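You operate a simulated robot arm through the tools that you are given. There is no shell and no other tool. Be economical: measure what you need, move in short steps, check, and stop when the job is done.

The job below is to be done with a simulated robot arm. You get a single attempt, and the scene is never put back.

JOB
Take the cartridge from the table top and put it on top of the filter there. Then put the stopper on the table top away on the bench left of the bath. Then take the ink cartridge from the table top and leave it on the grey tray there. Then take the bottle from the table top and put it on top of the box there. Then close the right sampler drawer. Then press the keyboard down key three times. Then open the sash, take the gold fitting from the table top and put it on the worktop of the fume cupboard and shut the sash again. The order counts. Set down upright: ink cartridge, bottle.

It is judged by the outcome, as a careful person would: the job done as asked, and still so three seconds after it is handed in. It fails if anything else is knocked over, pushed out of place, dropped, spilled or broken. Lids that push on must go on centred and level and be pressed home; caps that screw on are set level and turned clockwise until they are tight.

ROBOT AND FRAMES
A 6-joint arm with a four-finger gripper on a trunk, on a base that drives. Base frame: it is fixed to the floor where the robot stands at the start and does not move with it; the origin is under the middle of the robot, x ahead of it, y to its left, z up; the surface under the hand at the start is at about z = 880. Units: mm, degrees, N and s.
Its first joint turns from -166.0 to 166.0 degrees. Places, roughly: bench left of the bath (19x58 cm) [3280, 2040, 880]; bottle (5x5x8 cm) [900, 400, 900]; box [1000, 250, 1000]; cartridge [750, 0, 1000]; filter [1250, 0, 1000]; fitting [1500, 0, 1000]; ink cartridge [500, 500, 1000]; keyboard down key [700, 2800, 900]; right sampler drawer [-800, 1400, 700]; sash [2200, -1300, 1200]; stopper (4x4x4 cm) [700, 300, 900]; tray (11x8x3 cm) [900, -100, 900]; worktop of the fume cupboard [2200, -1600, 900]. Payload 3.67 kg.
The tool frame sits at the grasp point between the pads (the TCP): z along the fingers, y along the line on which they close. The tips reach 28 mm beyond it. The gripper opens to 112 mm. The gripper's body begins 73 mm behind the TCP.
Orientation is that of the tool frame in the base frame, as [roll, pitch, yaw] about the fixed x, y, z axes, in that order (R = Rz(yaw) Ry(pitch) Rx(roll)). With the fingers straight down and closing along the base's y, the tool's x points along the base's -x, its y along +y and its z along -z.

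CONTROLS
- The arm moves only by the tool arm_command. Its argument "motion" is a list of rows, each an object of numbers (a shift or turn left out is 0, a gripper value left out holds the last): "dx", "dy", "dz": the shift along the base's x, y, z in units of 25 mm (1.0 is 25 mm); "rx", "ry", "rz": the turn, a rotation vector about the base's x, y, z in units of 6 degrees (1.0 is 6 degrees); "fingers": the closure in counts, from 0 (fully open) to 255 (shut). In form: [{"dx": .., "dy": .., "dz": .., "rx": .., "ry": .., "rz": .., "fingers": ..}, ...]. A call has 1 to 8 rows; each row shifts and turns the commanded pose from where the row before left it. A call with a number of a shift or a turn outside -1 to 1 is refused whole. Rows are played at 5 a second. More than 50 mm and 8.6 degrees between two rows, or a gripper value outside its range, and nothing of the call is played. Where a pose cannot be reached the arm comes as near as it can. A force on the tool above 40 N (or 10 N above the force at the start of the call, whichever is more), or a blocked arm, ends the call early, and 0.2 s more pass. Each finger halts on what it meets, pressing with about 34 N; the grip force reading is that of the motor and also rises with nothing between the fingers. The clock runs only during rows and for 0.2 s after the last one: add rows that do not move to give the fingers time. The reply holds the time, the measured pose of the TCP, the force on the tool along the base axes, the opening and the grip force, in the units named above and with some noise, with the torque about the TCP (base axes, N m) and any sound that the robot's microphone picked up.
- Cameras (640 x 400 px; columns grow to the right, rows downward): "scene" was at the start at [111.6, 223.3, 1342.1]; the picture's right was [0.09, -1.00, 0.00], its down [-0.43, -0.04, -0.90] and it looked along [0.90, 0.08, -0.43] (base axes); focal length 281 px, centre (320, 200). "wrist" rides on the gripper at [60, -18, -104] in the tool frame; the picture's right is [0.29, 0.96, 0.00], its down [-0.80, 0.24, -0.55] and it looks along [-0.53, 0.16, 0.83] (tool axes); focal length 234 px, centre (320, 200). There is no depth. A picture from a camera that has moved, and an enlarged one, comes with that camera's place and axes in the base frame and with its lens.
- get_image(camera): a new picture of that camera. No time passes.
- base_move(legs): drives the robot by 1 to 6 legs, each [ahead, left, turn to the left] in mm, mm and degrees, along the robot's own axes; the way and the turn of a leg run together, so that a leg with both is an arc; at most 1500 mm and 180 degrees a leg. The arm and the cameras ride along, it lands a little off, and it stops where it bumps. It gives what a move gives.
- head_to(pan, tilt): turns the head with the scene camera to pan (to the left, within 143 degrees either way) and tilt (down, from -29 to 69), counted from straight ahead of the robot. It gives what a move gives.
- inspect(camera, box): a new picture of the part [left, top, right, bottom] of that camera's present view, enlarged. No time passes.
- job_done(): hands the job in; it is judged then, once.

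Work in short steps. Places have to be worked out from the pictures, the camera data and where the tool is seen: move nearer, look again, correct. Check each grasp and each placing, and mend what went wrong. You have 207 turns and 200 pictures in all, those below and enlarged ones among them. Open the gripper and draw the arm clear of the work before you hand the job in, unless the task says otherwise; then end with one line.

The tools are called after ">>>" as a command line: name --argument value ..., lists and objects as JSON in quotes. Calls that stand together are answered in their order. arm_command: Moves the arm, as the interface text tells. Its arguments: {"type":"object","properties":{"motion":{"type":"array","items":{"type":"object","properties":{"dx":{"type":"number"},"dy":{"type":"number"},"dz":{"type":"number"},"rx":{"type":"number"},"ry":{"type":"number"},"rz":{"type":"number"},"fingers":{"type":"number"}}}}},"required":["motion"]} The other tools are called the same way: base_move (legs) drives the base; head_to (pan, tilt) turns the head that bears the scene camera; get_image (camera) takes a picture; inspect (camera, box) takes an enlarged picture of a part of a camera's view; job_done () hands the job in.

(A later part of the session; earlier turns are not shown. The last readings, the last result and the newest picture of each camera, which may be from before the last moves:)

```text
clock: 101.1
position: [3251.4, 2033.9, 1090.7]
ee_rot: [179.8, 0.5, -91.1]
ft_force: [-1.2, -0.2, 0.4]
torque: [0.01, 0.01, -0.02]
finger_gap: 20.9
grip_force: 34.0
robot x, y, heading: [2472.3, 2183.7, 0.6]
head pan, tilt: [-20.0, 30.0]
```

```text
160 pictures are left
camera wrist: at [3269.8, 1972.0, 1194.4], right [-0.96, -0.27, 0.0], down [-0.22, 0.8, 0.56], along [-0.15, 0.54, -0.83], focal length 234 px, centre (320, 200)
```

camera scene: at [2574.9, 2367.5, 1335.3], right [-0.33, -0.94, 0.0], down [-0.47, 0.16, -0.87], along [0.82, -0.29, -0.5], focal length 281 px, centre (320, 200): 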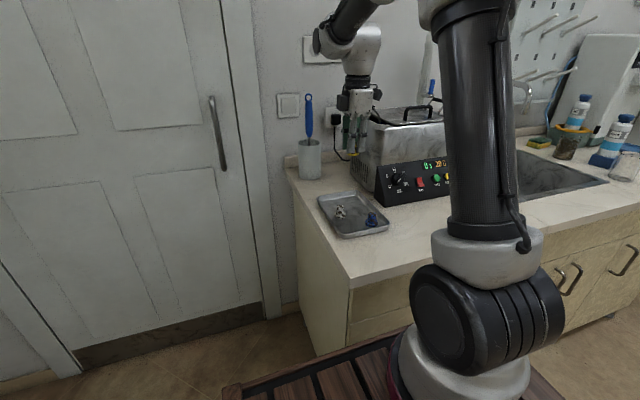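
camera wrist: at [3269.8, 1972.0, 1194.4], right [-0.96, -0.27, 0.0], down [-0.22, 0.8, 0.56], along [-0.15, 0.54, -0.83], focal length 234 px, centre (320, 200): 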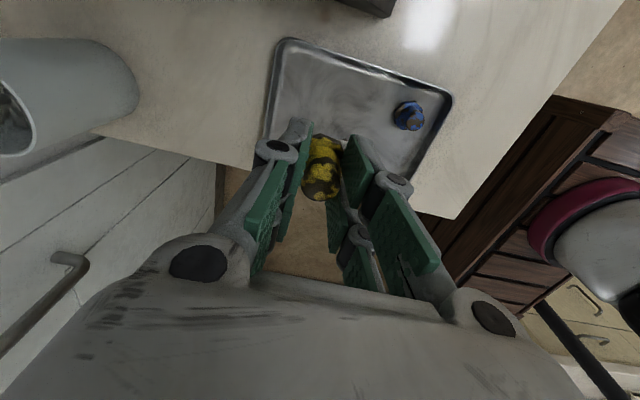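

I shift to (3262,2047) to keep the wrist camera well off the bath, and lower to just above the tray.

>>> arm_command --motion '[{"dx": 0.42, "dy": 0.52}, {"dz": -1}, {"dz": -1}, {"dz": -1}, {"dz": -1}, {"dz": -0.8}, {}]'

>>> inspect --camera "scene" --box '[290, 90, 450, 240]'

>>> get_image --camera "wrist"

```text
clock: 102.7
position: [3262.1, 2046.6, 970.3]
ee_rot: [179.6, 0.5, -91.2]
ft_force: [0.4, 0.2, -0.8]
torque: [-0.01, 0.01, 0.0]
finger_gap: 21.0
grip_force: 33.4
robot x, y, heading: [2474.7, 2182.2, 0.8]
head pan, tilt: [-20.0, 30.0]
```

```text
2.67 times, centred on (370, 165) of scene
camera zoom: at [2574.8, 2367.4, 1335.3], right [-0.33, -0.94, 0.0], down [-0.47, 0.17, -0.87], along [0.82, -0.29, -0.5], focal length 750 px, centre (187, 293)
```

zoom: 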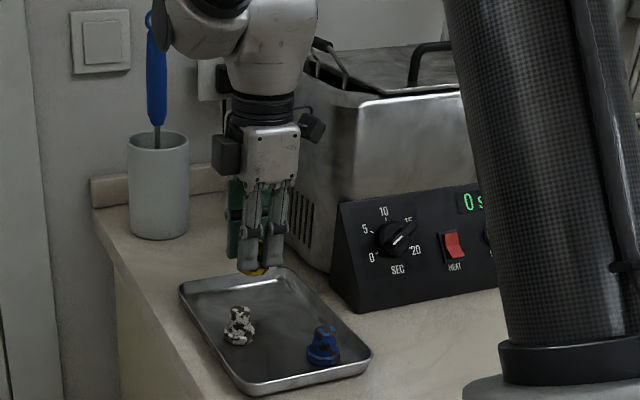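

```text
158 pictures are left
camera wrist: at [3280.3, 1984.5, 1073.3], right [-0.96, -0.27, 0.0], down [-0.22, 0.8, 0.56], along [-0.15, 0.54, -0.83], focal length 234 px, centre (320, 200)
```

wrist: 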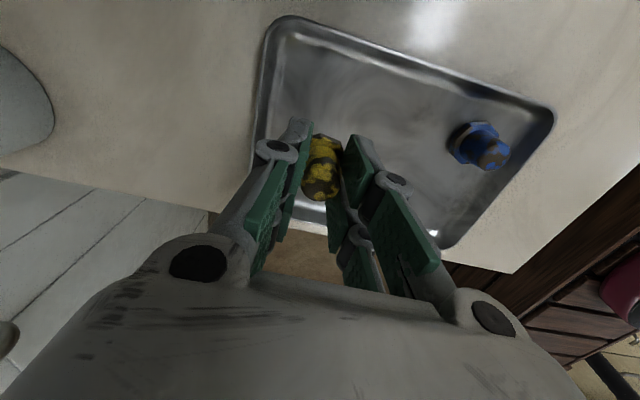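

Over the free corner of the tray. Lowering in small steps to contact.

>>> arm_command --motion '[{"dz": -0.6}, {"dz": -0.4}, {"dz": -0.2}, {}]'

>>> inspect --camera "scene" --box '[330, 150, 410, 240]'

```text
clock: 103.7
position: [3264.1, 2046.4, 940.0]
ee_rot: [179.7, 0.5, -91.1]
ft_force: [0.9, 0.8, -0.3]
torque: [-0.02, 0.01, 0.01]
finger_gap: 21.1
grip_force: 33.7
robot x, y, heading: [2474.5, 2180.7, 0.8]
head pan, tilt: [-20.0, 30.0]
```

```text
4.44 times, centred on (370, 195) of scene
camera zoom: at [2574.9, 2367.4, 1335.2], right [-0.33, -0.94, 0.0], down [-0.47, 0.17, -0.87], along [0.82, -0.29, -0.5], focal length 1251 px, centre (98, 222)
```

zoom: 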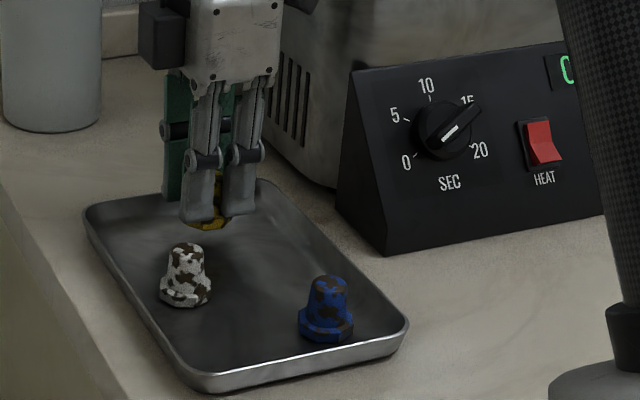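

>>> arm_command --motion '[{"dz": -0.15}, {"dz": -0.15}, {"dz": -0.12}, {}]'

>>> inspect --camera "scene" --box '[330, 150, 410, 240]'

```text
clock: 104.7
position: [3262.8, 2045.2, 930.5]
ee_rot: [179.6, 0.4, -91.2]
ft_force: [0.0, 0.1, -0.2]
torque: [0.0, 0.01, -0.04]
finger_gap: 21.1
grip_force: 33.6
robot x, y, heading: [2471.3, 2185.4, 0.8]
head pan, tilt: [-20.0, 30.0]
```

```text
4.44 times, centred on (370, 195) of scene
camera zoom: at [2574.9, 2367.4, 1335.2], right [-0.33, -0.94, 0.0], down [-0.47, 0.17, -0.87], along [0.82, -0.29, -0.5], focal length 1251 px, centre (98, 222)
```

zoom: 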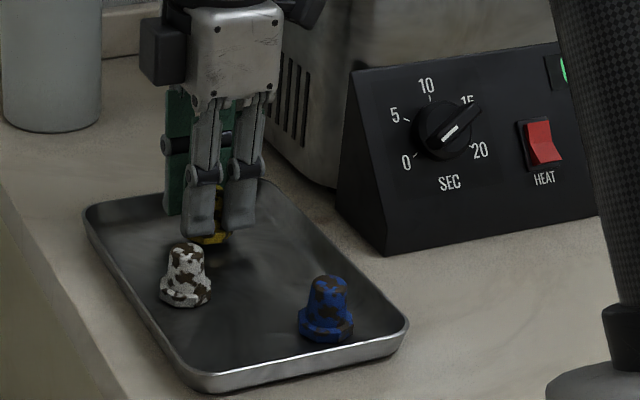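

Still no contact; continuing gently.

>>> arm_command --motion '[{"dz": -0.12}, {"dz": -0.12}, {}]'

>>> arm_command --motion '[{"dz": -0.12}, {"dz": -0.12}, {}]'

```text
clock: 105.5
position: [3262.8, 2045.4, 923.6]
ee_rot: [179.7, 0.5, -91.0]
ft_force: [-0.2, -0.7, -1.2]
torque: [0.01, 0.0, -0.03]
finger_gap: 20.9
grip_force: 34.1
robot x, y, heading: [2473.9, 2183.0, 0.5]
head pan, tilt: [-20.0, 30.0]
```

```text
clock: 106.2
position: [3263.7, 2045.7, 921.8]
ee_rot: [-179.9, 0.5, -91.1]
ft_force: [-2.3, 0.0, 17.3]
torque: [0.0, 0.04, 0.0]
finger_gap: 21.0
grip_force: 34.2
robot x, y, heading: [2471.9, 2185.6, 0.8]
head pan, tilt: [-20.0, 30.0]
stopped in row 3: the force on the tool passed its limit at 42 N (the readings are from after the stop); the commanded pose is now the measured one
```

Contact. I open partially so the fingers do not touch the tray wall or neighbour, then rise.

>>> arm_command --motion '[{"dz": 0.04, "fingers": 150}, {}, {}, {"dz": 0.5}, {"dz": 1}, {"dz": 1}, {"dz": 1}, {"dz": 1}]'

>>> inspect --camera "scene" --box '[330, 150, 410, 240]'

```text
clock: 108.0
position: [3263.4, 2046.8, 1035.4]
ee_rot: [179.8, 0.5, -91.2]
ft_force: [0.5, 0.5, -0.5]
torque: [0.0, 0.07, -0.01]
finger_gap: 46.5
grip_force: 0.0
robot x, y, heading: [2473.5, 2182.8, 0.6]
head pan, tilt: [-20.0, 30.0]
```

```text
4.44 times, centred on (370, 195) of scene
camera zoom: at [2575.0, 2367.3, 1335.2], right [-0.33, -0.94, 0.0], down [-0.47, 0.17, -0.87], along [0.82, -0.29, -0.5], focal length 1251 px, centre (98, 222)
```

zoom: 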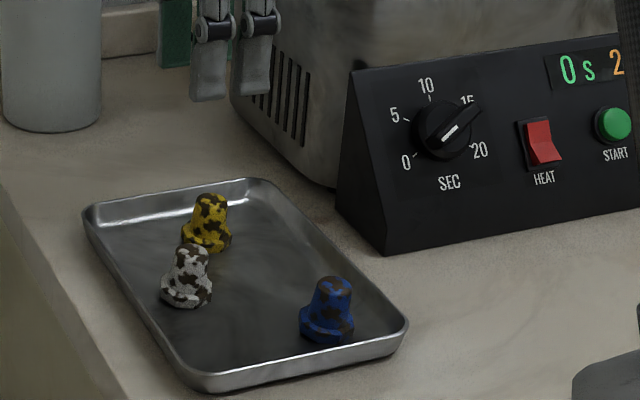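

Stopper stands in the tray, nothing disturbed. I raise the arm, then drive back to the front of the table for the ink cartridge.

>>> arm_command --motion '[{"dz": 1}, {"dz": 1}, {"dz": 0.5}]'

>>> base_move --legs '[[-600, 0, -0.7], [0, -500, 0], [-1500, 0, 0], [-460, 0, 0], [0, -1500, 0], [0, -150, 0]]'

>>> head_to --pan 0 --tilt 35

>>> get_image --camera "scene"

```text
clock: 108.8
position: [3263.6, 2046.2, 1096.2]
ee_rot: [180.0, 0.4, -91.0]
ft_force: [0.5, -0.2, -0.5]
torque: [-0.01, 0.03, -0.02]
finger_gap: 46.3
grip_force: 0.1
robot x, y, heading: [2469.4, 2187.6, 0.7]
head pan, tilt: [-20.0, 30.0]
```

```text
clock: 126.4
position: [693.0, 1223.3, 1096.7]
ee_rot: [179.7, 0.4, -96.2]
ft_force: [0.8, -0.4, 0.3]
torque: [0.02, 0.01, -0.01]
finger_gap: 46.1
grip_force: 0.0
robot x, y, heading: [-87.3, 1426.9, -4.5]
head pan, tilt: [-20.0, 30.0]
stopped in leg 5: the robot was blocked; the commanded pose is now the measured one
```

```text
clock: 127.2
position: [693.2, 1223.3, 1095.8]
ee_rot: [179.7, 0.5, -96.3]
ft_force: [0.0, -0.6, -0.3]
torque: [-0.01, 0.0, -0.03]
finger_gap: 46.2
grip_force: 0.0
robot x, y, heading: [-86.6, 1428.0, -4.6]
head pan, tilt: [0.0, 35.0]
```

```text
154 pictures are left
camera scene: at [41.1, 1635.5, 1327.5], right [-0.08, -1.0, 0.0], down [-0.57, 0.05, -0.82], along [0.82, -0.06, -0.57], focal length 281 px, centre (320, 200)
```

scene: 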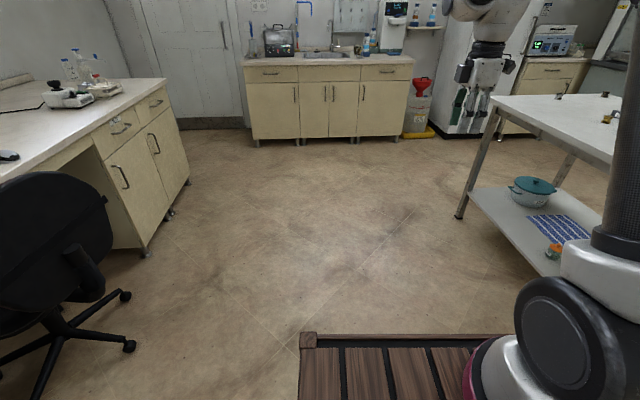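

The robot was blocked on its right; I look that way.

>>> head_to --pan -110 --tilt 45

>>> get_image --camera "scene"

>>> head_to --pan -143 --tilt 35

>>> get_image --camera "scene"

```text
clock: 129.1
position: [693.2, 1223.3, 1095.7]
ee_rot: [179.8, 0.5, -96.3]
ft_force: [0.9, -0.5, -0.2]
torque: [0.0, 0.01, 0.02]
finger_gap: 46.1
grip_force: 0.1
robot x, y, heading: [-83.5, 1430.8, -4.7]
head pan, tilt: [-110.0, 45.0]
```

```text
153 pictures are left
camera scene: at [-80.4, 1568.4, 1312.7], right [-0.91, 0.41, 0.0], down [0.29, 0.64, -0.71], along [-0.29, -0.64, -0.71], focal length 281 px, centre (320, 200)
```

scene: 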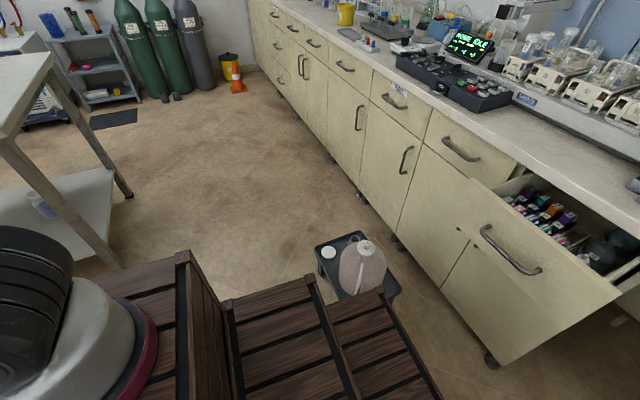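

```text
clock: 130.1
position: [692.8, 1222.5, 1095.8]
ee_rot: [179.8, 0.5, -96.4]
ft_force: [0.4, 0.9, 0.0]
torque: [0.01, -0.02, 0.0]
finger_gap: 46.0
grip_force: 0.1
robot x, y, heading: [-80.5, 1431.1, -4.4]
head pan, tilt: [-143.0, 35.0]
```

```text
152 pictures are left
camera scene: at [-120.9, 1595.1, 1327.4], right [-0.54, 0.84, 0.0], down [0.48, 0.31, -0.82], along [-0.69, -0.44, -0.57], focal length 281 px, centre (320, 200)
```

scene: 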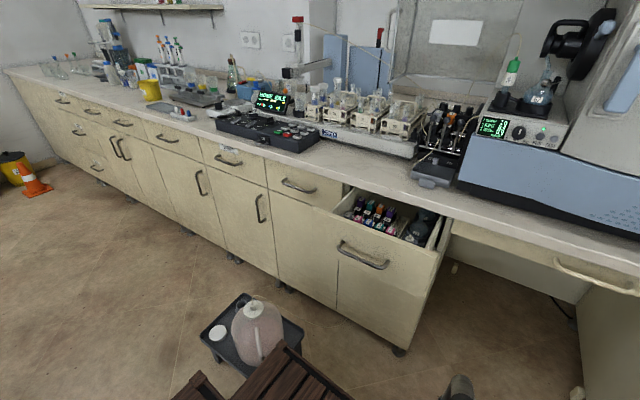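

I bumped a stool carrying a jug, which still stands upright. I move away from it and use the table's left side instead, where the ink cartridge is reachable.

>>> base_move --legs '[[20, 100, 0], [930, 0, 0], [0, 0, -85.5]]'

>>> head_to --pan -80 --tilt 20

>>> get_image --camera "scene"

```text
clock: 139.3
position: [730.9, 662.3, 1095.1]
ee_rot: [179.9, 0.5, 178.7]
ft_force: [-0.3, -0.3, -0.1]
torque: [0.02, 0.01, 0.01]
finger_gap: 45.9
grip_force: 0.1
robot x, y, heading: [870.3, 1453.7, -89.4]
head pan, tilt: [-143.0, 35.0]
```

```text
clock: 140.7
position: [731.9, 662.6, 1096.0]
ee_rot: [179.8, 0.4, 178.7]
ft_force: [0.7, -0.1, -0.4]
torque: [-0.01, -0.01, 0.01]
finger_gap: 46.1
grip_force: 0.0
robot x, y, heading: [868.9, 1453.5, -89.3]
head pan, tilt: [-80.0, 20.0]
```

```text
151 pictures are left
camera scene: at [991.4, 1417.9, 1351.3], right [-0.18, 0.98, 0.0], down [0.34, 0.06, -0.94], along [-0.92, -0.17, -0.34], focal length 281 px, centre (320, 200)
```

scene: 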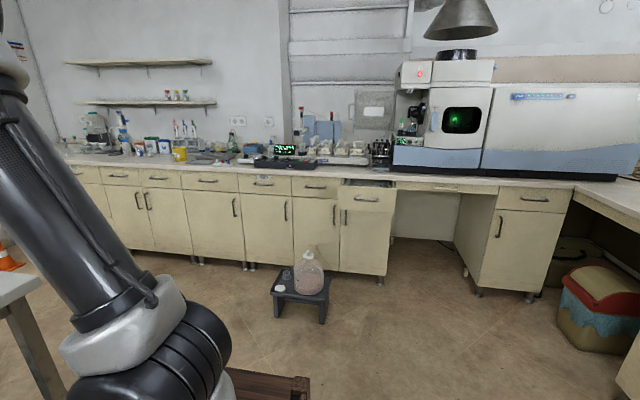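

Stool and jug are unharmed. I drive up to the table and look at the ink cartridge.

>>> base_move --legs '[[470, 60, -0.6]]'

>>> head_to --pan -10 --tilt 40

>>> get_image --camera "scene"

>>> get_image --camera "wrist"

```text
clock: 143.5
position: [799.2, 192.4, 1095.1]
ee_rot: [179.8, 0.6, 179.0]
ft_force: [-0.2, 0.1, 0.2]
torque: [-0.02, -0.02, -0.04]
finger_gap: 46.3
grip_force: 0.1
robot x, y, heading: [931.3, 982.6, -89.2]
head pan, tilt: [-80.0, 20.0]
```

```text
clock: 144.9
position: [799.1, 192.6, 1094.9]
ee_rot: [179.7, 0.4, 179.0]
ft_force: [0.4, -0.7, -0.4]
torque: [0.05, 0.01, 0.03]
finger_gap: 46.2
grip_force: 0.1
robot x, y, heading: [933.1, 985.8, -89.4]
head pan, tilt: [-10.0, 40.0]
```

```text
150 pictures are left
camera scene: at [1135.0, 883.4, 1319.9], right [-0.99, 0.16, 0.0], down [0.1, 0.63, -0.77], along [-0.12, -0.76, -0.64], focal length 281 px, centre (320, 200)
```

scene: 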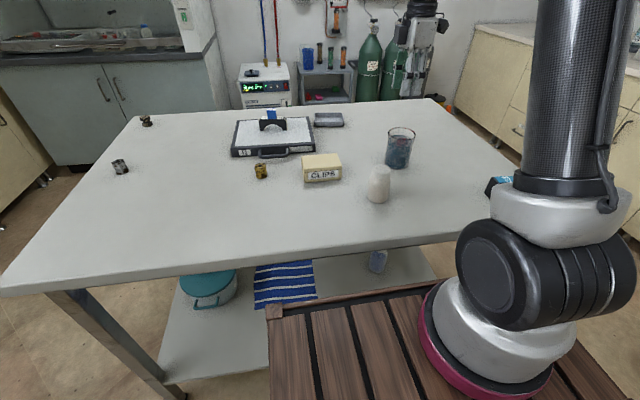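

```text
149 pictures are left
camera wrist: at [739.5, 174.7, 1199.1], right [-0.27, 0.96, 0.0], down [0.8, 0.22, 0.56], along [0.54, 0.15, -0.83], focal length 234 px, centre (320, 200)
```

wrist: 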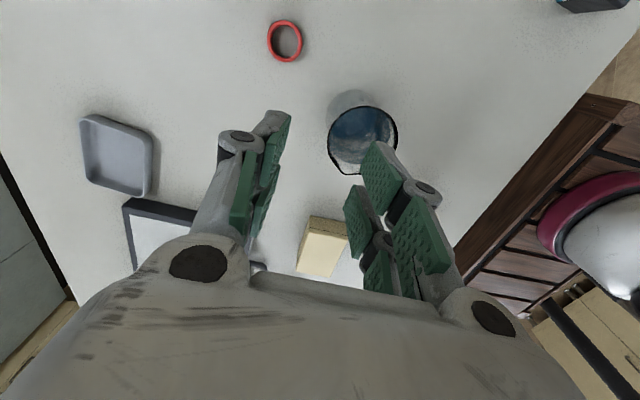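

The ink cartridge is hidden behind the arm; I move the hand above its estimated place (583,424) and look with the wrist camera.

>>> arm_command --motion '[{"dx": -0.95, "dy": 0.9, "fingers": 0}, {"dx": -0.95, "dy": 0.9}, {"dx": -0.95, "dy": 0.9}, {"dx": -0.95, "dy": 0.9}, {"dx": -0.95, "dy": 0.9}, {"dx": -0.95, "dy": 0.9}, {"dx": -0.95, "dy": 0.9}, {"dx": -0.95, "dy": 0.9}]'

>>> get_image --camera "wrist"

>>> get_image --camera "scene"

```text
clock: 146.7
position: [611.3, 374.2, 1098.0]
ee_rot: [179.7, 0.5, 179.0]
ft_force: [0.2, -0.7, -0.2]
torque: [0.02, 0.01, -0.03]
finger_gap: 112.3
grip_force: 0.1
robot x, y, heading: [933.2, 982.2, -89.1]
head pan, tilt: [-10.0, 40.0]
```

```text
148 pictures are left
camera wrist: at [550.5, 355.5, 1201.0], right [-0.27, 0.96, 0.0], down [0.8, 0.22, 0.56], along [0.54, 0.15, -0.83], focal length 234 px, centre (320, 200)
```

wrist: 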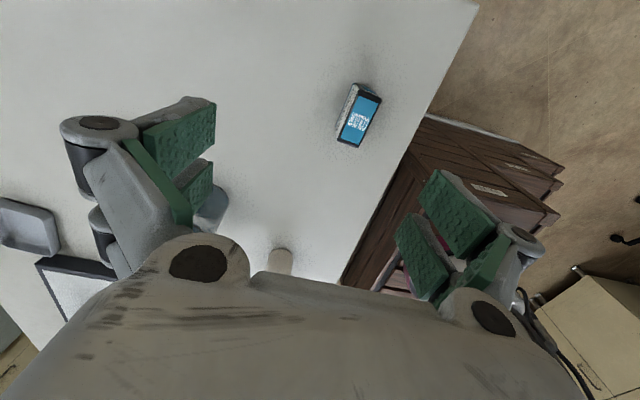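

```text
147 pictures are left
camera scene: at [1135.2, 883.3, 1319.9], right [-0.99, 0.16, 0.0], down [0.1, 0.63, -0.77], along [-0.12, -0.76, -0.64], focal length 281 px, centre (320, 200)
```

scene: 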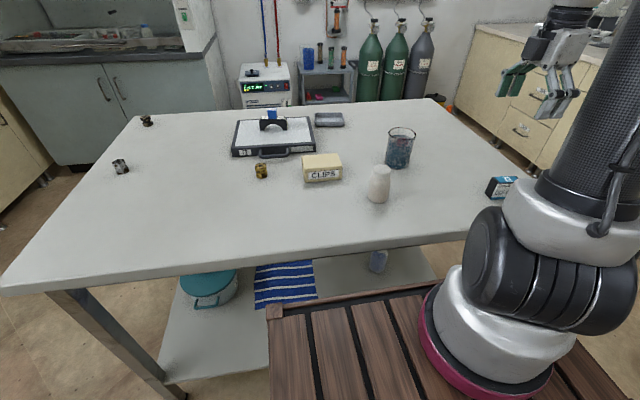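

The ink box's top is centred near (612,418), 60 mm long along x, about 27 mm wide. I centre over it, turn -4°, and lower to mid height to re-check.

>>> arm_command --motion '[{"dy": 0.88, "rz": -0.3}, {"dy": 0.88, "rz": -0.3}, {"dz": -1}, {"dz": -1}, {"dz": -1}, {"dz": -1}, {}]'

>>> get_image --camera "wrist"

>>> inspect --camera "scene" --box '[460, 120, 588, 220]'

```text
clock: 148.3
position: [610.7, 416.8, 994.7]
ee_rot: [179.7, 0.4, 175.4]
ft_force: [-0.4, 0.5, -0.5]
torque: [-0.01, -0.01, -0.02]
finger_gap: 112.0
grip_force: 0.0
robot x, y, heading: [932.9, 985.1, -89.4]
head pan, tilt: [-10.0, 40.0]
```

```text
146 pictures are left
camera wrist: at [549.4, 402.2, 1098.8], right [-0.21, 0.98, 0.0], down [0.81, 0.17, 0.56], along [0.55, 0.12, -0.83], focal length 234 px, centre (320, 200)
```

wrist: 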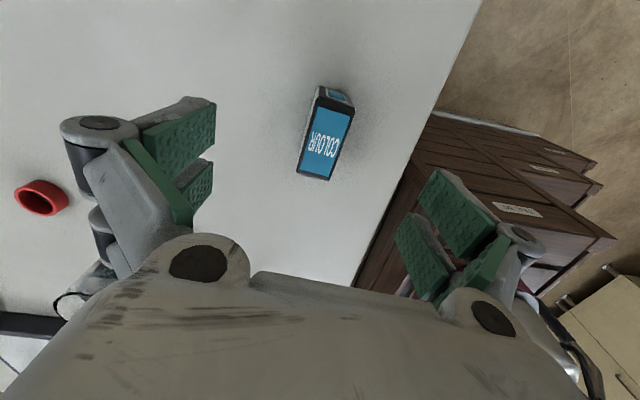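

```text
4.00 times, centred on (524, 170) of scene
camera zoom: at [1135.1, 883.4, 1319.9], right [-0.99, 0.16, 0.0], down [0.1, 0.63, -0.77], along [-0.12, -0.76, -0.64], focal length 1126 px, centre (-496, 320)
```

zoom: 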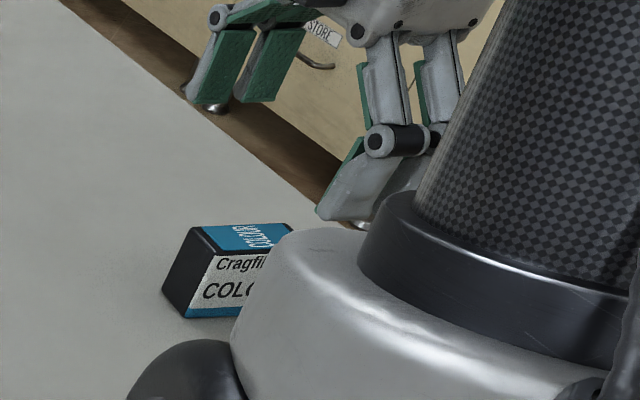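

Well aligned. Lowering to z≈918 and gripping.

>>> arm_command --motion '[{"dz": -1, "dy": 0.08}, {"dz": -1}, {"dz": -1}, {}, {"fingers": 255}, {}, {}, {}]'

>>> get_image --camera "wrist"

```text
clock: 150.1
position: [611.2, 418.9, 920.2]
ee_rot: [179.7, 0.4, 175.5]
ft_force: [0.6, -0.4, -0.2]
torque: [-0.01, -0.01, -0.04]
finger_gap: 29.1
grip_force: 34.1
robot x, y, heading: [934.1, 980.2, -89.2]
head pan, tilt: [-10.0, 40.0]
```

```text
144 pictures are left
camera wrist: at [548.9, 405.1, 1023.4], right [-0.21, 0.98, 0.0], down [0.81, 0.17, 0.56], along [0.55, 0.12, -0.83], focal length 234 px, centre (320, 200)
```

wrist: 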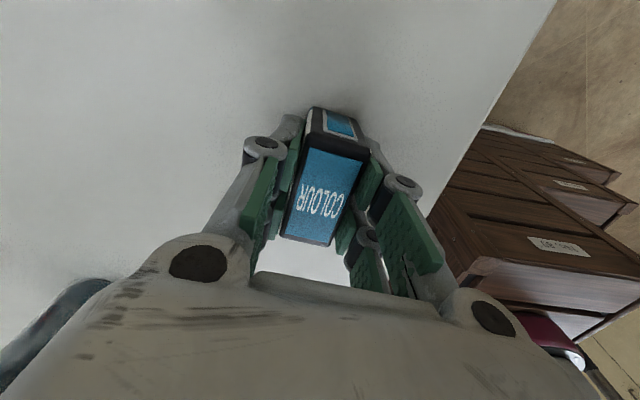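

Gripped at 29 mm. I lift it well clear.

>>> arm_command --motion '[{"dz": 0.5}, {"dz": 1}, {"dz": 1}, {"dz": 1}, {"dz": 1}, {"dz": 1}, {"dz": 1}, {"dz": 0.5}]'

>>> base_move --legs '[[-250, 0, 0], [0, 1320, 0], [1500, 0, 0], [500, 0, 0], [0, 0, -180], [0, 1400, 0]]'

>>> get_image --camera "wrist"

>>> get_image --camera "scene"

```text
clock: 151.9
position: [610.6, 417.7, 1096.5]
ee_rot: [179.7, 0.4, 175.3]
ft_force: [-0.5, -0.5, -1.4]
torque: [0.02, -0.02, 0.0]
finger_gap: 29.4
grip_force: 33.7
robot x, y, heading: [931.6, 979.0, -89.3]
head pan, tilt: [-10.0, 40.0]
```

```text
clock: 169.0
position: [1982.9, -1201.8, 1098.2]
ee_rot: [-179.9, 0.7, 175.2]
ft_force: [-0.1, 0.3, -0.6]
torque: [-0.03, 0.01, 0.01]
finger_gap: 29.4
grip_force: 33.9
robot x, y, heading: [2297.6, -644.4, -88.6]
head pan, tilt: [-10.0, 40.0]
stopped in leg 4: the robot was blocked; the commanded pose is now the measured one
```

```text
143 pictures are left
camera wrist: at [1922.4, -1215.1, 1202.0], right [-0.21, 0.98, 0.0], down [0.81, 0.17, 0.56], along [0.55, 0.11, -0.83], focal length 234 px, centre (320, 200)
```

wrist: 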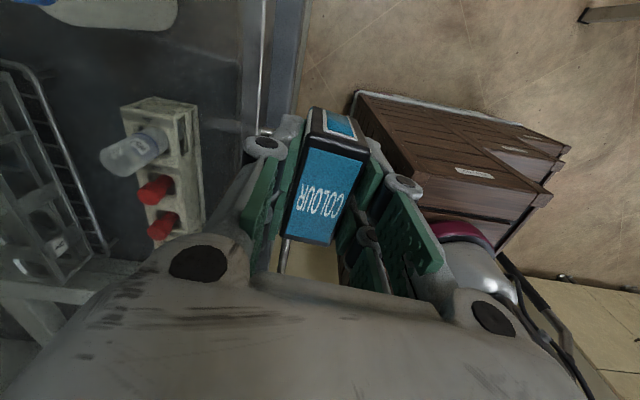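

```text
142 pictures are left
camera scene: at [2503.9, -738.7, 1320.1], right [-0.99, 0.15, 0.0], down [0.1, 0.63, -0.77], along [-0.12, -0.76, -0.64], focal length 281 px, centre (320, 200)
```

scene: 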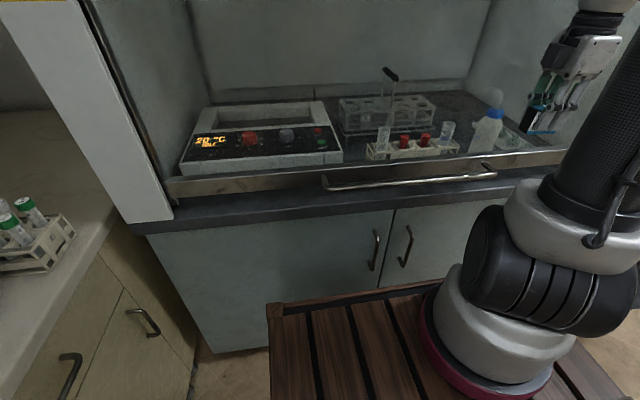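

The held box came up against the fume cupboard front; forces are nil and nothing looks disturbed. I back off, turn away from it, and go to the table's right side.

>>> base_move --legs '[[-250, 0, 0], [0, 0, -181.4]]'

>>> base_move --legs '[[-345, 0, 0], [0, 1440, 0]]'

>>> get_image --camera "wrist"

>>> get_image --camera "scene"

```text
refused: -181.4 is not a number from -180 to 180
```

```text
clock: 174.2
position: [2344.9, -815.0, 1099.6]
ee_rot: [-180.0, -0.6, 169.0]
ft_force: [-3.5, -0.4, -1.5]
torque: [0.0, -0.27, -0.02]
finger_gap: 29.3
grip_force: 33.6
robot x, y, heading: [2700.3, -291.2, -95.2]
head pan, tilt: [-10.0, 40.0]
stopped in leg 2: the robot was blocked; the commanded pose is now the measured one
```

```text
141 pictures are left
camera wrist: at [2284.6, -823.2, 1205.2], right [-0.1, 0.99, 0.0], down [0.83, 0.08, 0.55], along [0.54, 0.06, -0.84], focal length 234 px, centre (320, 200)
```

wrist: 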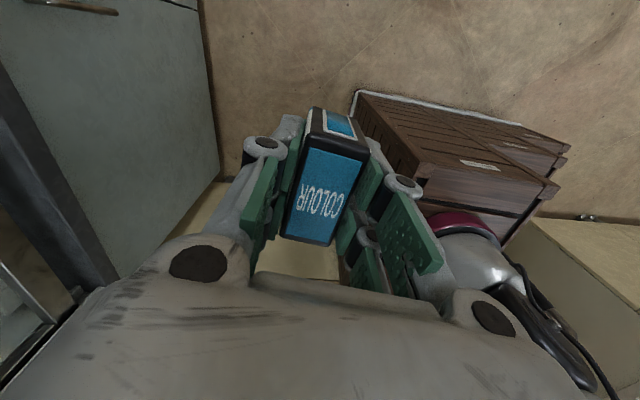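

```text
140 pictures are left
camera scene: at [2888.8, -412.8, 1320.2], right [-0.97, 0.26, 0.0], down [0.17, 0.62, -0.77], along [-0.2, -0.74, -0.64], focal length 281 px, centre (320, 200)
```

scene: 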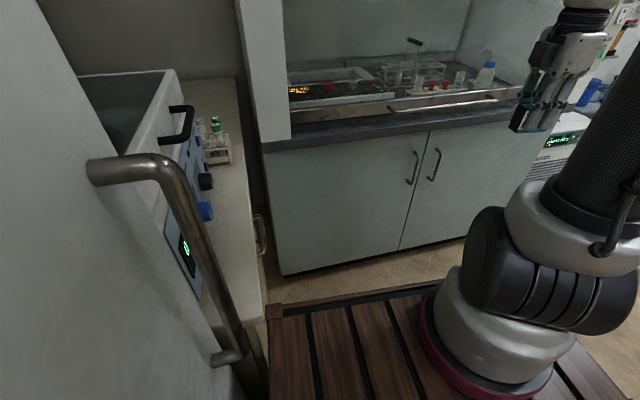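

A chained move ran on a refused turn and nudged the counter on the left; nothing looks displaced. I move away to the right and make the turn.

>>> base_move --legs '[[0, -420, 0], [0, 0, -174.8]]'

>>> get_image --camera "scene"

```text
clock: 184.0
position: [2617.1, 287.9, 1100.8]
ee_rot: [180.0, -0.6, -7.6]
ft_force: [0.0, 0.0, -1.1]
torque: [0.0, 0.0, -0.02]
finger_gap: 29.0
grip_force: 34.3
robot x, y, heading: [2291.4, -256.9, 88.3]
head pan, tilt: [-10.0, 40.0]
```

```text
139 pictures are left
camera scene: at [2094.7, -145.8, 1319.9], right [0.98, -0.2, 0.0], down [-0.13, -0.63, -0.77], along [0.16, 0.75, -0.64], focal length 281 px, centre (320, 200)
```

scene: 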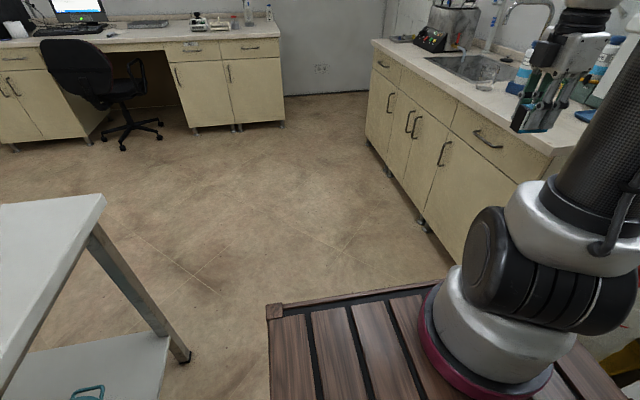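

Clear. Now back to y≈-740 and strafe along the table's right side.

>>> base_move --legs '[[-480, 0, 1.7], [0, 1480, 0]]'

>>> head_to --pan 0 --tilt 40

>>> get_image --camera "scene"

>>> get_image --camera "wrist"

```text
clock: 193.9
position: [1100.4, -193.7, 1099.9]
ee_rot: [-180.0, -0.6, -6.2]
ft_force: [-0.7, 0.1, -0.4]
torque: [0.02, 0.02, -0.01]
finger_gap: 29.2
grip_force: 33.8
robot x, y, heading: [795.6, -748.4, 90.0]
head pan, tilt: [-10.0, 40.0]
```

```text
clock: 194.6
position: [1101.3, -194.0, 1100.6]
ee_rot: [179.9, -0.7, -6.1]
ft_force: [-0.4, -0.4, -0.3]
torque: [0.01, -0.02, -0.04]
finger_gap: 28.9
grip_force: 34.2
robot x, y, heading: [795.0, -747.3, 89.9]
head pan, tilt: [0.0, 40.0]
```

```text
138 pictures are left
camera scene: at [576.8, -641.1, 1319.9], right [1.0, 0.0, 0.0], down [0.0, -0.64, -0.77], along [0.0, 0.77, -0.64], focal length 281 px, centre (320, 200)
```

scene: 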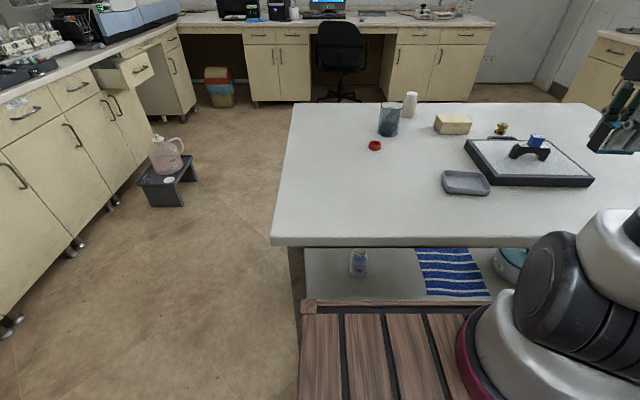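

```text
137 pictures are left
camera wrist: at [1162.1, -182.4, 1205.5], right [0.19, -0.98, 0.0], down [-0.82, -0.15, 0.55], along [-0.54, -0.1, -0.84], focal length 234 px, centre (320, 200)
```

wrist: 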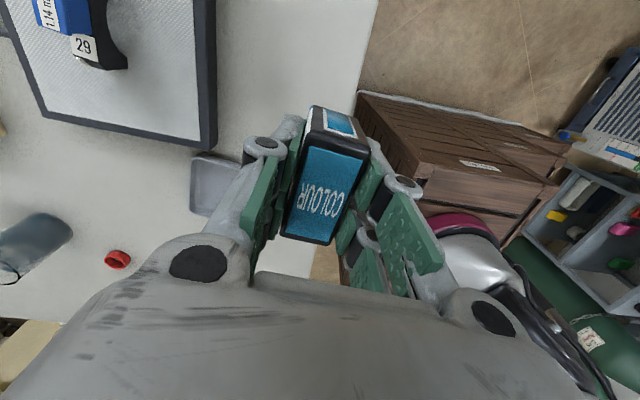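

I enlarge the tray for its exact outline.

>>> inspect --camera "scene" --box '[420, 130, 548, 230]'

```text
4.00 times, centred on (484, 180) of scene
camera zoom: at [576.8, -641.1, 1319.9], right [1.0, 0.0, 0.0], down [0.0, -0.64, -0.77], along [0.0, 0.77, -0.64], focal length 1126 px, centre (-336, 280)
```

zoom: 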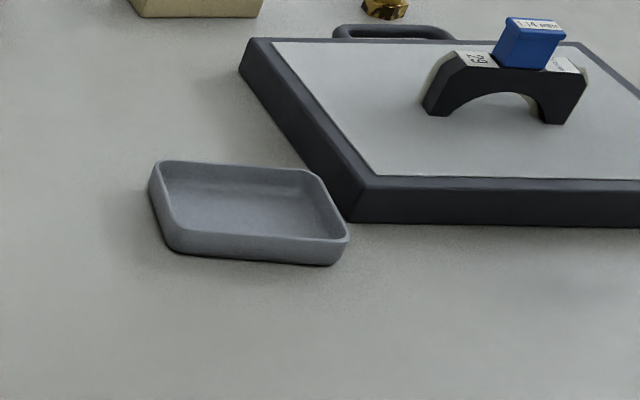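

Tray centre is about (937,-77), with the same slight rotation as the held box. I move above it.

>>> arm_command --motion '[{"dx": -0.94, "dy": 0.67}, {"dx": -0.94, "dy": 0.67}, {"dx": -0.94, "dy": 0.67}, {"dx": -0.94, "dy": 0.67}, {"dx": -0.94, "dy": 0.67}, {"dx": -0.94, "dy": 0.67}, {"dx": -0.94, "dy": 0.67}, {"dz": -1}]'

>>> arm_command --motion '[{"dz": -1}, {"dz": -1}, {}]'

>>> inspect --camera "scene" --box '[420, 130, 548, 230]'

>>> get_image --camera "wrist"

```text
clock: 196.4
position: [937.6, -77.1, 1073.8]
ee_rot: [-180.0, -0.6, -6.1]
ft_force: [-0.2, 0.6, -0.7]
torque: [0.0, -0.02, 0.03]
finger_gap: 29.3
grip_force: 34.2
robot x, y, heading: [791.8, -748.1, 90.1]
head pan, tilt: [0.0, 40.0]
```

```text
clock: 197.2
position: [939.3, -76.9, 1025.1]
ee_rot: [180.0, -0.5, -6.1]
ft_force: [-0.3, -0.3, -0.4]
torque: [0.02, 0.0, 0.0]
finger_gap: 29.2
grip_force: 34.0
robot x, y, heading: [794.4, -744.8, 89.8]
head pan, tilt: [0.0, 40.0]
```

```text
4.00 times, centred on (484, 180) of scene
camera zoom: at [576.7, -641.1, 1319.9], right [1.0, 0.0, 0.0], down [0.0, -0.64, -0.77], along [0.0, 0.77, -0.64], focal length 1126 px, centre (-336, 280)
```

zoom: 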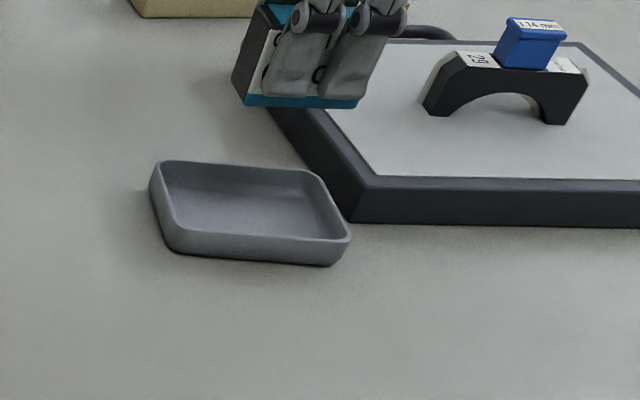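

```text
134 pictures are left
camera wrist: at [999.3, -65.9, 1129.8], right [0.19, -0.98, 0.0], down [-0.82, -0.15, 0.55], along [-0.54, -0.1, -0.84], focal length 234 px, centre (320, 200)
```

wrist: 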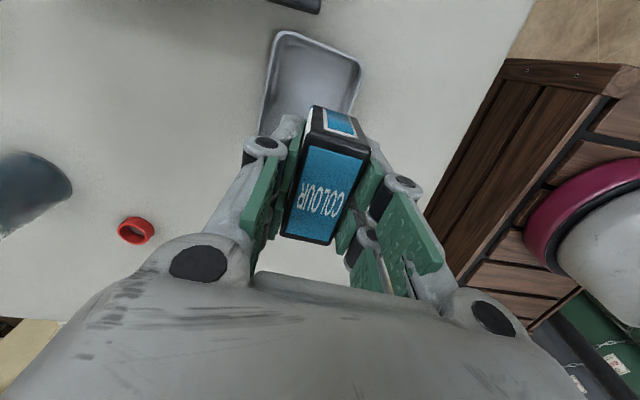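

Box hangs over the tray. I lower to just above the rim and compare again.

>>> arm_command --motion '[{"dz": -1}, {"dz": -1}, {"dz": -0.6}, {}]'

>>> inspect --camera "scene" --box '[430, 130, 510, 230]'

>>> get_image --camera "wrist"

```text
clock: 198.2
position: [935.7, -77.0, 960.3]
ee_rot: [-180.0, -0.6, -6.0]
ft_force: [0.5, 0.2, -0.4]
torque: [0.03, 0.0, 0.0]
finger_gap: 29.3
grip_force: 34.0
robot x, y, heading: [793.8, -748.4, 89.8]
head pan, tilt: [0.0, 40.0]
```

```text
4.00 times, centred on (470, 180) of scene
camera zoom: at [576.7, -641.1, 1319.9], right [1.0, 0.0, 0.0], down [0.0, -0.64, -0.77], along [0.0, 0.77, -0.64], focal length 1126 px, centre (-280, 280)
```

zoom: 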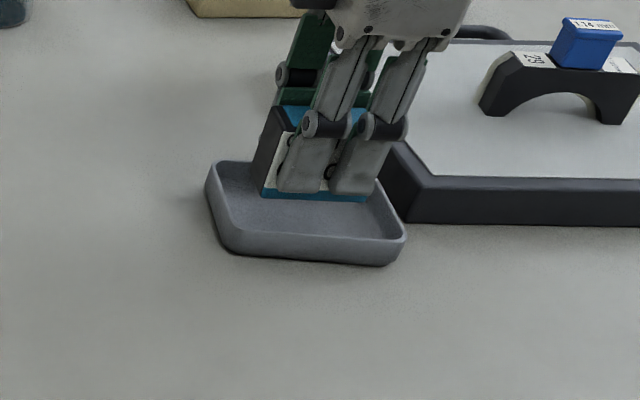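

```text
132 pictures are left
camera wrist: at [997.3, -65.4, 1064.6], right [0.19, -0.98, 0.0], down [-0.82, -0.15, 0.55], along [-0.54, -0.1, -0.84], focal length 234 px, centre (320, 200)
```

wrist: 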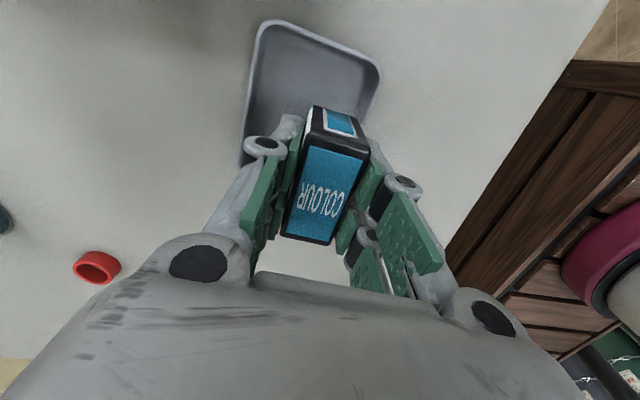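

Re-measuring shows the rim is lower (≈z 897) so the tray centre is about (946,-60). I correct and lower to contact.

>>> arm_command --motion '[{"dx": 0.4, "dy": 0.66}, {"dz": -0.6}, {"dz": -0.4}, {}]'

>>> inspect --camera "scene" --box '[430, 130, 510, 230]'

>>> get_image --camera "wrist"

```text
clock: 199.2
position: [946.2, -60.0, 935.4]
ee_rot: [-180.0, -0.5, -6.1]
ft_force: [0.3, 0.6, -0.5]
torque: [-0.01, 0.01, 0.0]
finger_gap: 29.3
grip_force: 34.2
robot x, y, heading: [792.2, -747.9, 89.9]
head pan, tilt: [0.0, 40.0]
```

```text
4.00 times, centred on (470, 180) of scene
camera zoom: at [576.7, -641.1, 1319.9], right [1.0, 0.0, 0.0], down [0.0, -0.64, -0.77], along [0.0, 0.77, -0.64], focal length 1126 px, centre (-280, 280)
```

zoom: 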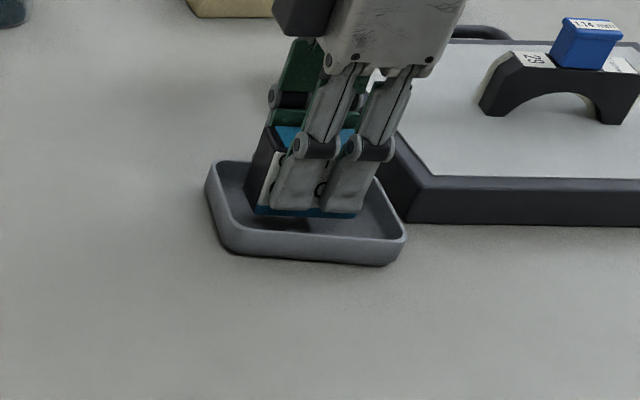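

```text
130 pictures are left
camera wrist: at [1007.0, -48.8, 1039.5], right [0.19, -0.98, 0.0], down [-0.82, -0.15, 0.55], along [-0.54, -0.1, -0.84], focal length 234 px, centre (320, 200)
```

wrist: 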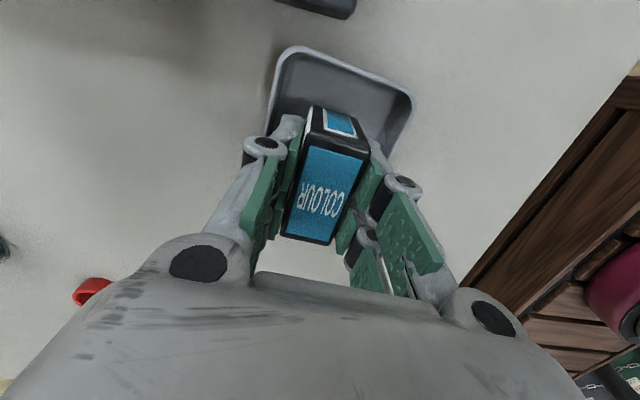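

Centred within the tray. Lowering the last centimetre.

>>> arm_command --motion '[{"dz": -0.16}, {"dz": -0.12}, {}]'

>>> arm_command --motion '[{"dz": -0.12}, {"dz": -0.12}, {}]'

```text
clock: 200.0
position: [945.1, -59.5, 928.7]
ee_rot: [180.0, -0.6, -6.1]
ft_force: [-0.1, -0.3, 0.0]
torque: [0.0, 0.04, 0.01]
finger_gap: 29.0
grip_force: 34.0
robot x, y, heading: [795.9, -748.1, 89.7]
head pan, tilt: [0.0, 40.0]
```

```text
clock: 200.8
position: [946.1, -60.0, 922.6]
ee_rot: [-179.9, -0.6, -6.1]
ft_force: [1.0, -0.7, 22.4]
torque: [0.03, 0.64, -0.01]
finger_gap: 29.4
grip_force: 34.1
robot x, y, heading: [786.2, -747.3, 89.7]
head pan, tilt: [0.0, 40.0]
```

Contact at 22 N. I open a little, and rise.

>>> arm_command --motion '[{"dz": 0.06, "fingers": 168}, {}, {}, {"dz": 0.6}, {"dz": 1}, {"dz": 1}, {"dz": 1}, {"dz": 1}]'

>>> inspect --camera "scene" --box '[420, 130, 548, 230]'

>>> get_image --camera "wrist"

```text
clock: 202.6
position: [947.0, -58.3, 1038.9]
ee_rot: [179.9, -0.6, -6.0]
ft_force: [-0.2, 0.1, -0.9]
torque: [-0.01, -0.02, -0.03]
finger_gap: 38.2
grip_force: 0.0
robot x, y, heading: [791.5, -744.4, 89.8]
head pan, tilt: [0.0, 40.0]
```

```text
4.00 times, centred on (484, 180) of scene
camera zoom: at [576.7, -640.9, 1319.9], right [1.0, 0.0, 0.0], down [0.0, -0.64, -0.77], along [0.0, 0.77, -0.64], focal length 1126 px, centre (-336, 280)
```

zoom: 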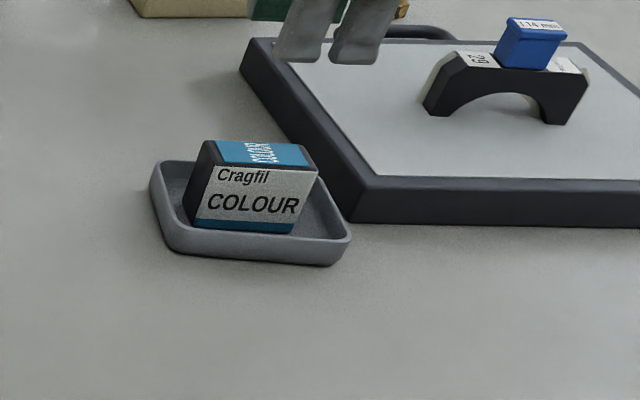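

```text
128 pictures are left
camera wrist: at [1007.1, -47.5, 1143.4], right [0.19, -0.98, 0.0], down [-0.82, -0.15, 0.55], along [-0.54, -0.1, -0.84], focal length 234 px, centre (320, 200)
```

wrist: 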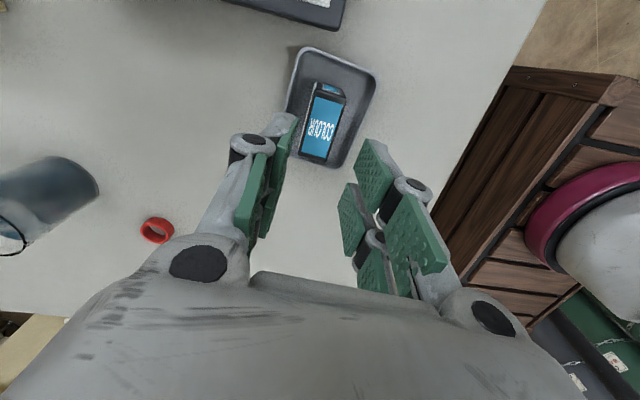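

The ink cartridge stands upright in the tray. I raise the arm and drive back round the far end to the left side for the bottle.

>>> arm_command --motion '[{"dz": 1}, {"dz": 1}, {"dz": 0.6}]'

>>> base_move --legs '[[0, -1470, 0], [1500, 0, 0], [450, 0, 0], [0, 0, 180], [0, -1370, 0], [200, 0, 0]]'

>>> head_to --pan -5 --tilt 40

>>> get_image --camera "scene"

>>> get_image --camera "wrist"

```text
clock: 203.4
position: [947.0, -60.8, 1103.0]
ee_rot: [180.0, -0.5, -6.0]
ft_force: [0.7, 0.4, -0.3]
torque: [-0.03, 0.02, 0.04]
finger_gap: 38.4
grip_force: 0.1
robot x, y, heading: [791.7, -746.1, 90.0]
head pan, tilt: [0.0, 40.0]
```

```text
clock: 235.0
position: [801.4, 350.0, 1102.9]
ee_rot: [-179.9, -0.6, 171.7]
ft_force: [0.0, -0.1, 0.2]
torque: [0.02, -0.01, -0.01]
finger_gap: 38.2
grip_force: 0.1
robot x, y, heading: [984.0, 1029.6, -92.5]
head pan, tilt: [0.0, 40.0]
```

```text
clock: 235.7
position: [802.4, 349.7, 1103.4]
ee_rot: [179.9, -0.6, 171.6]
ft_force: [0.3, 0.5, 0.9]
torque: [0.0, 0.02, 0.01]
finger_gap: 38.2
grip_force: 0.0
robot x, y, heading: [983.1, 1031.5, -92.3]
head pan, tilt: [-5.0, 40.0]
```

```text
127 pictures are left
camera scene: at [1188.1, 917.3, 1319.9], right [-0.99, 0.13, 0.0], down [0.08, 0.64, -0.77], along [-0.1, -0.76, -0.64], focal length 281 px, centre (320, 200)
```

scene: 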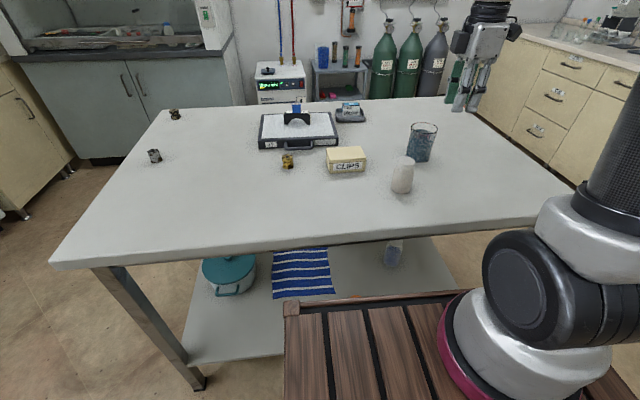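

```text
126 pictures are left
camera wrist: at [741.8, 340.1, 1207.8], right [-0.15, 0.99, 0.0], down [0.83, 0.12, 0.55], along [0.54, 0.08, -0.84], focal length 234 px, centre (320, 200)
```

wrist: 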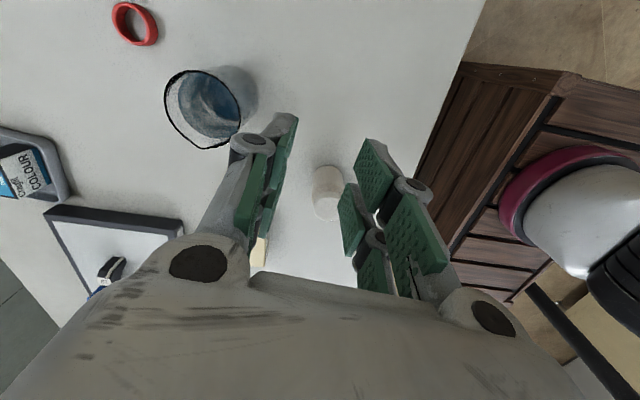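

Everything is in reach from here. I enlarge the bottle and the box.

>>> inspect --camera "scene" --box '[270, 110, 450, 222]'

>>> inspect --camera "wrist" --box '[280, 140, 376, 240]'

```text
3.56 times, centred on (360, 166) of scene
camera zoom: at [1188.1, 917.3, 1319.9], right [-0.99, 0.13, 0.0], down [0.08, 0.64, -0.77], along [-0.1, -0.76, -0.64], focal length 1001 px, centre (178, 321)
```

zoom: 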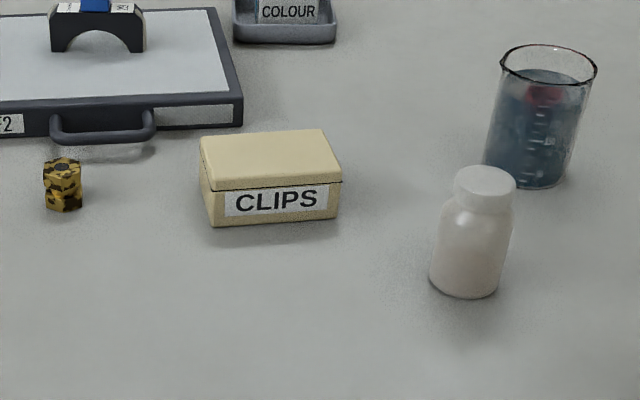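

```text
4.00 times, centred on (328, 190) of wrist
camera zoom: at [741.8, 340.1, 1207.8], right [-0.15, 0.99, 0.0], down [0.83, 0.12, 0.55], along [0.54, 0.08, -0.84], focal length 937 px, centre (288, 240)
```

zoom: 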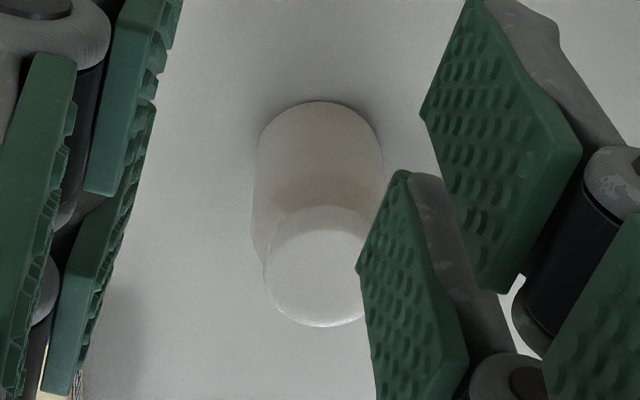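

Bottle at (910,375), 78 mm tall; box top spans x≈978–1081, y≈210–287 at z≈913. I open and move above the bottle.

>>> arm_command --motion '[{"dx": 0.87, "dy": 0.2, "fingers": 0}, {"dx": 0.87, "dy": 0.2}, {"dx": 0.87, "dy": 0.2}, {"dx": 0.87, "dy": 0.2}, {"dx": 0.84, "dy": 0.2}, {"dz": -1}, {"dz": -1}, {}]'

>>> get_image --camera "wrist"

```text
clock: 237.5
position: [909.8, 374.7, 1051.9]
ee_rot: [180.0, -0.5, 171.6]
ft_force: [0.1, 1.1, -0.1]
torque: [-0.01, -0.01, 0.04]
finger_gap: 112.0
grip_force: 0.0
robot x, y, heading: [984.4, 1027.4, -92.5]
head pan, tilt: [-5.0, 40.0]
```

```text
123 pictures are left
camera wrist: at [849.8, 365.4, 1156.7], right [-0.15, 0.99, 0.0], down [0.83, 0.12, 0.55], along [0.54, 0.08, -0.84], focal length 234 px, centre (320, 200)
```

wrist: 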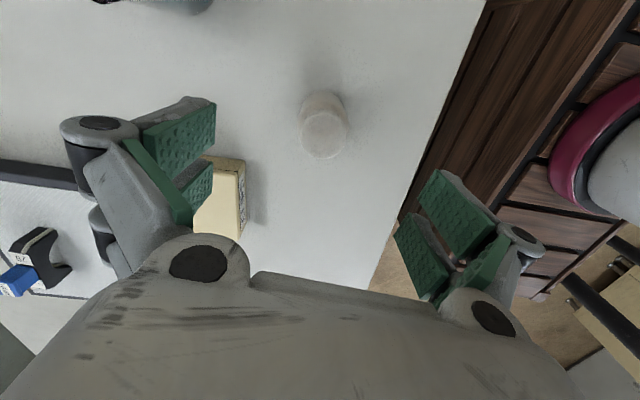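

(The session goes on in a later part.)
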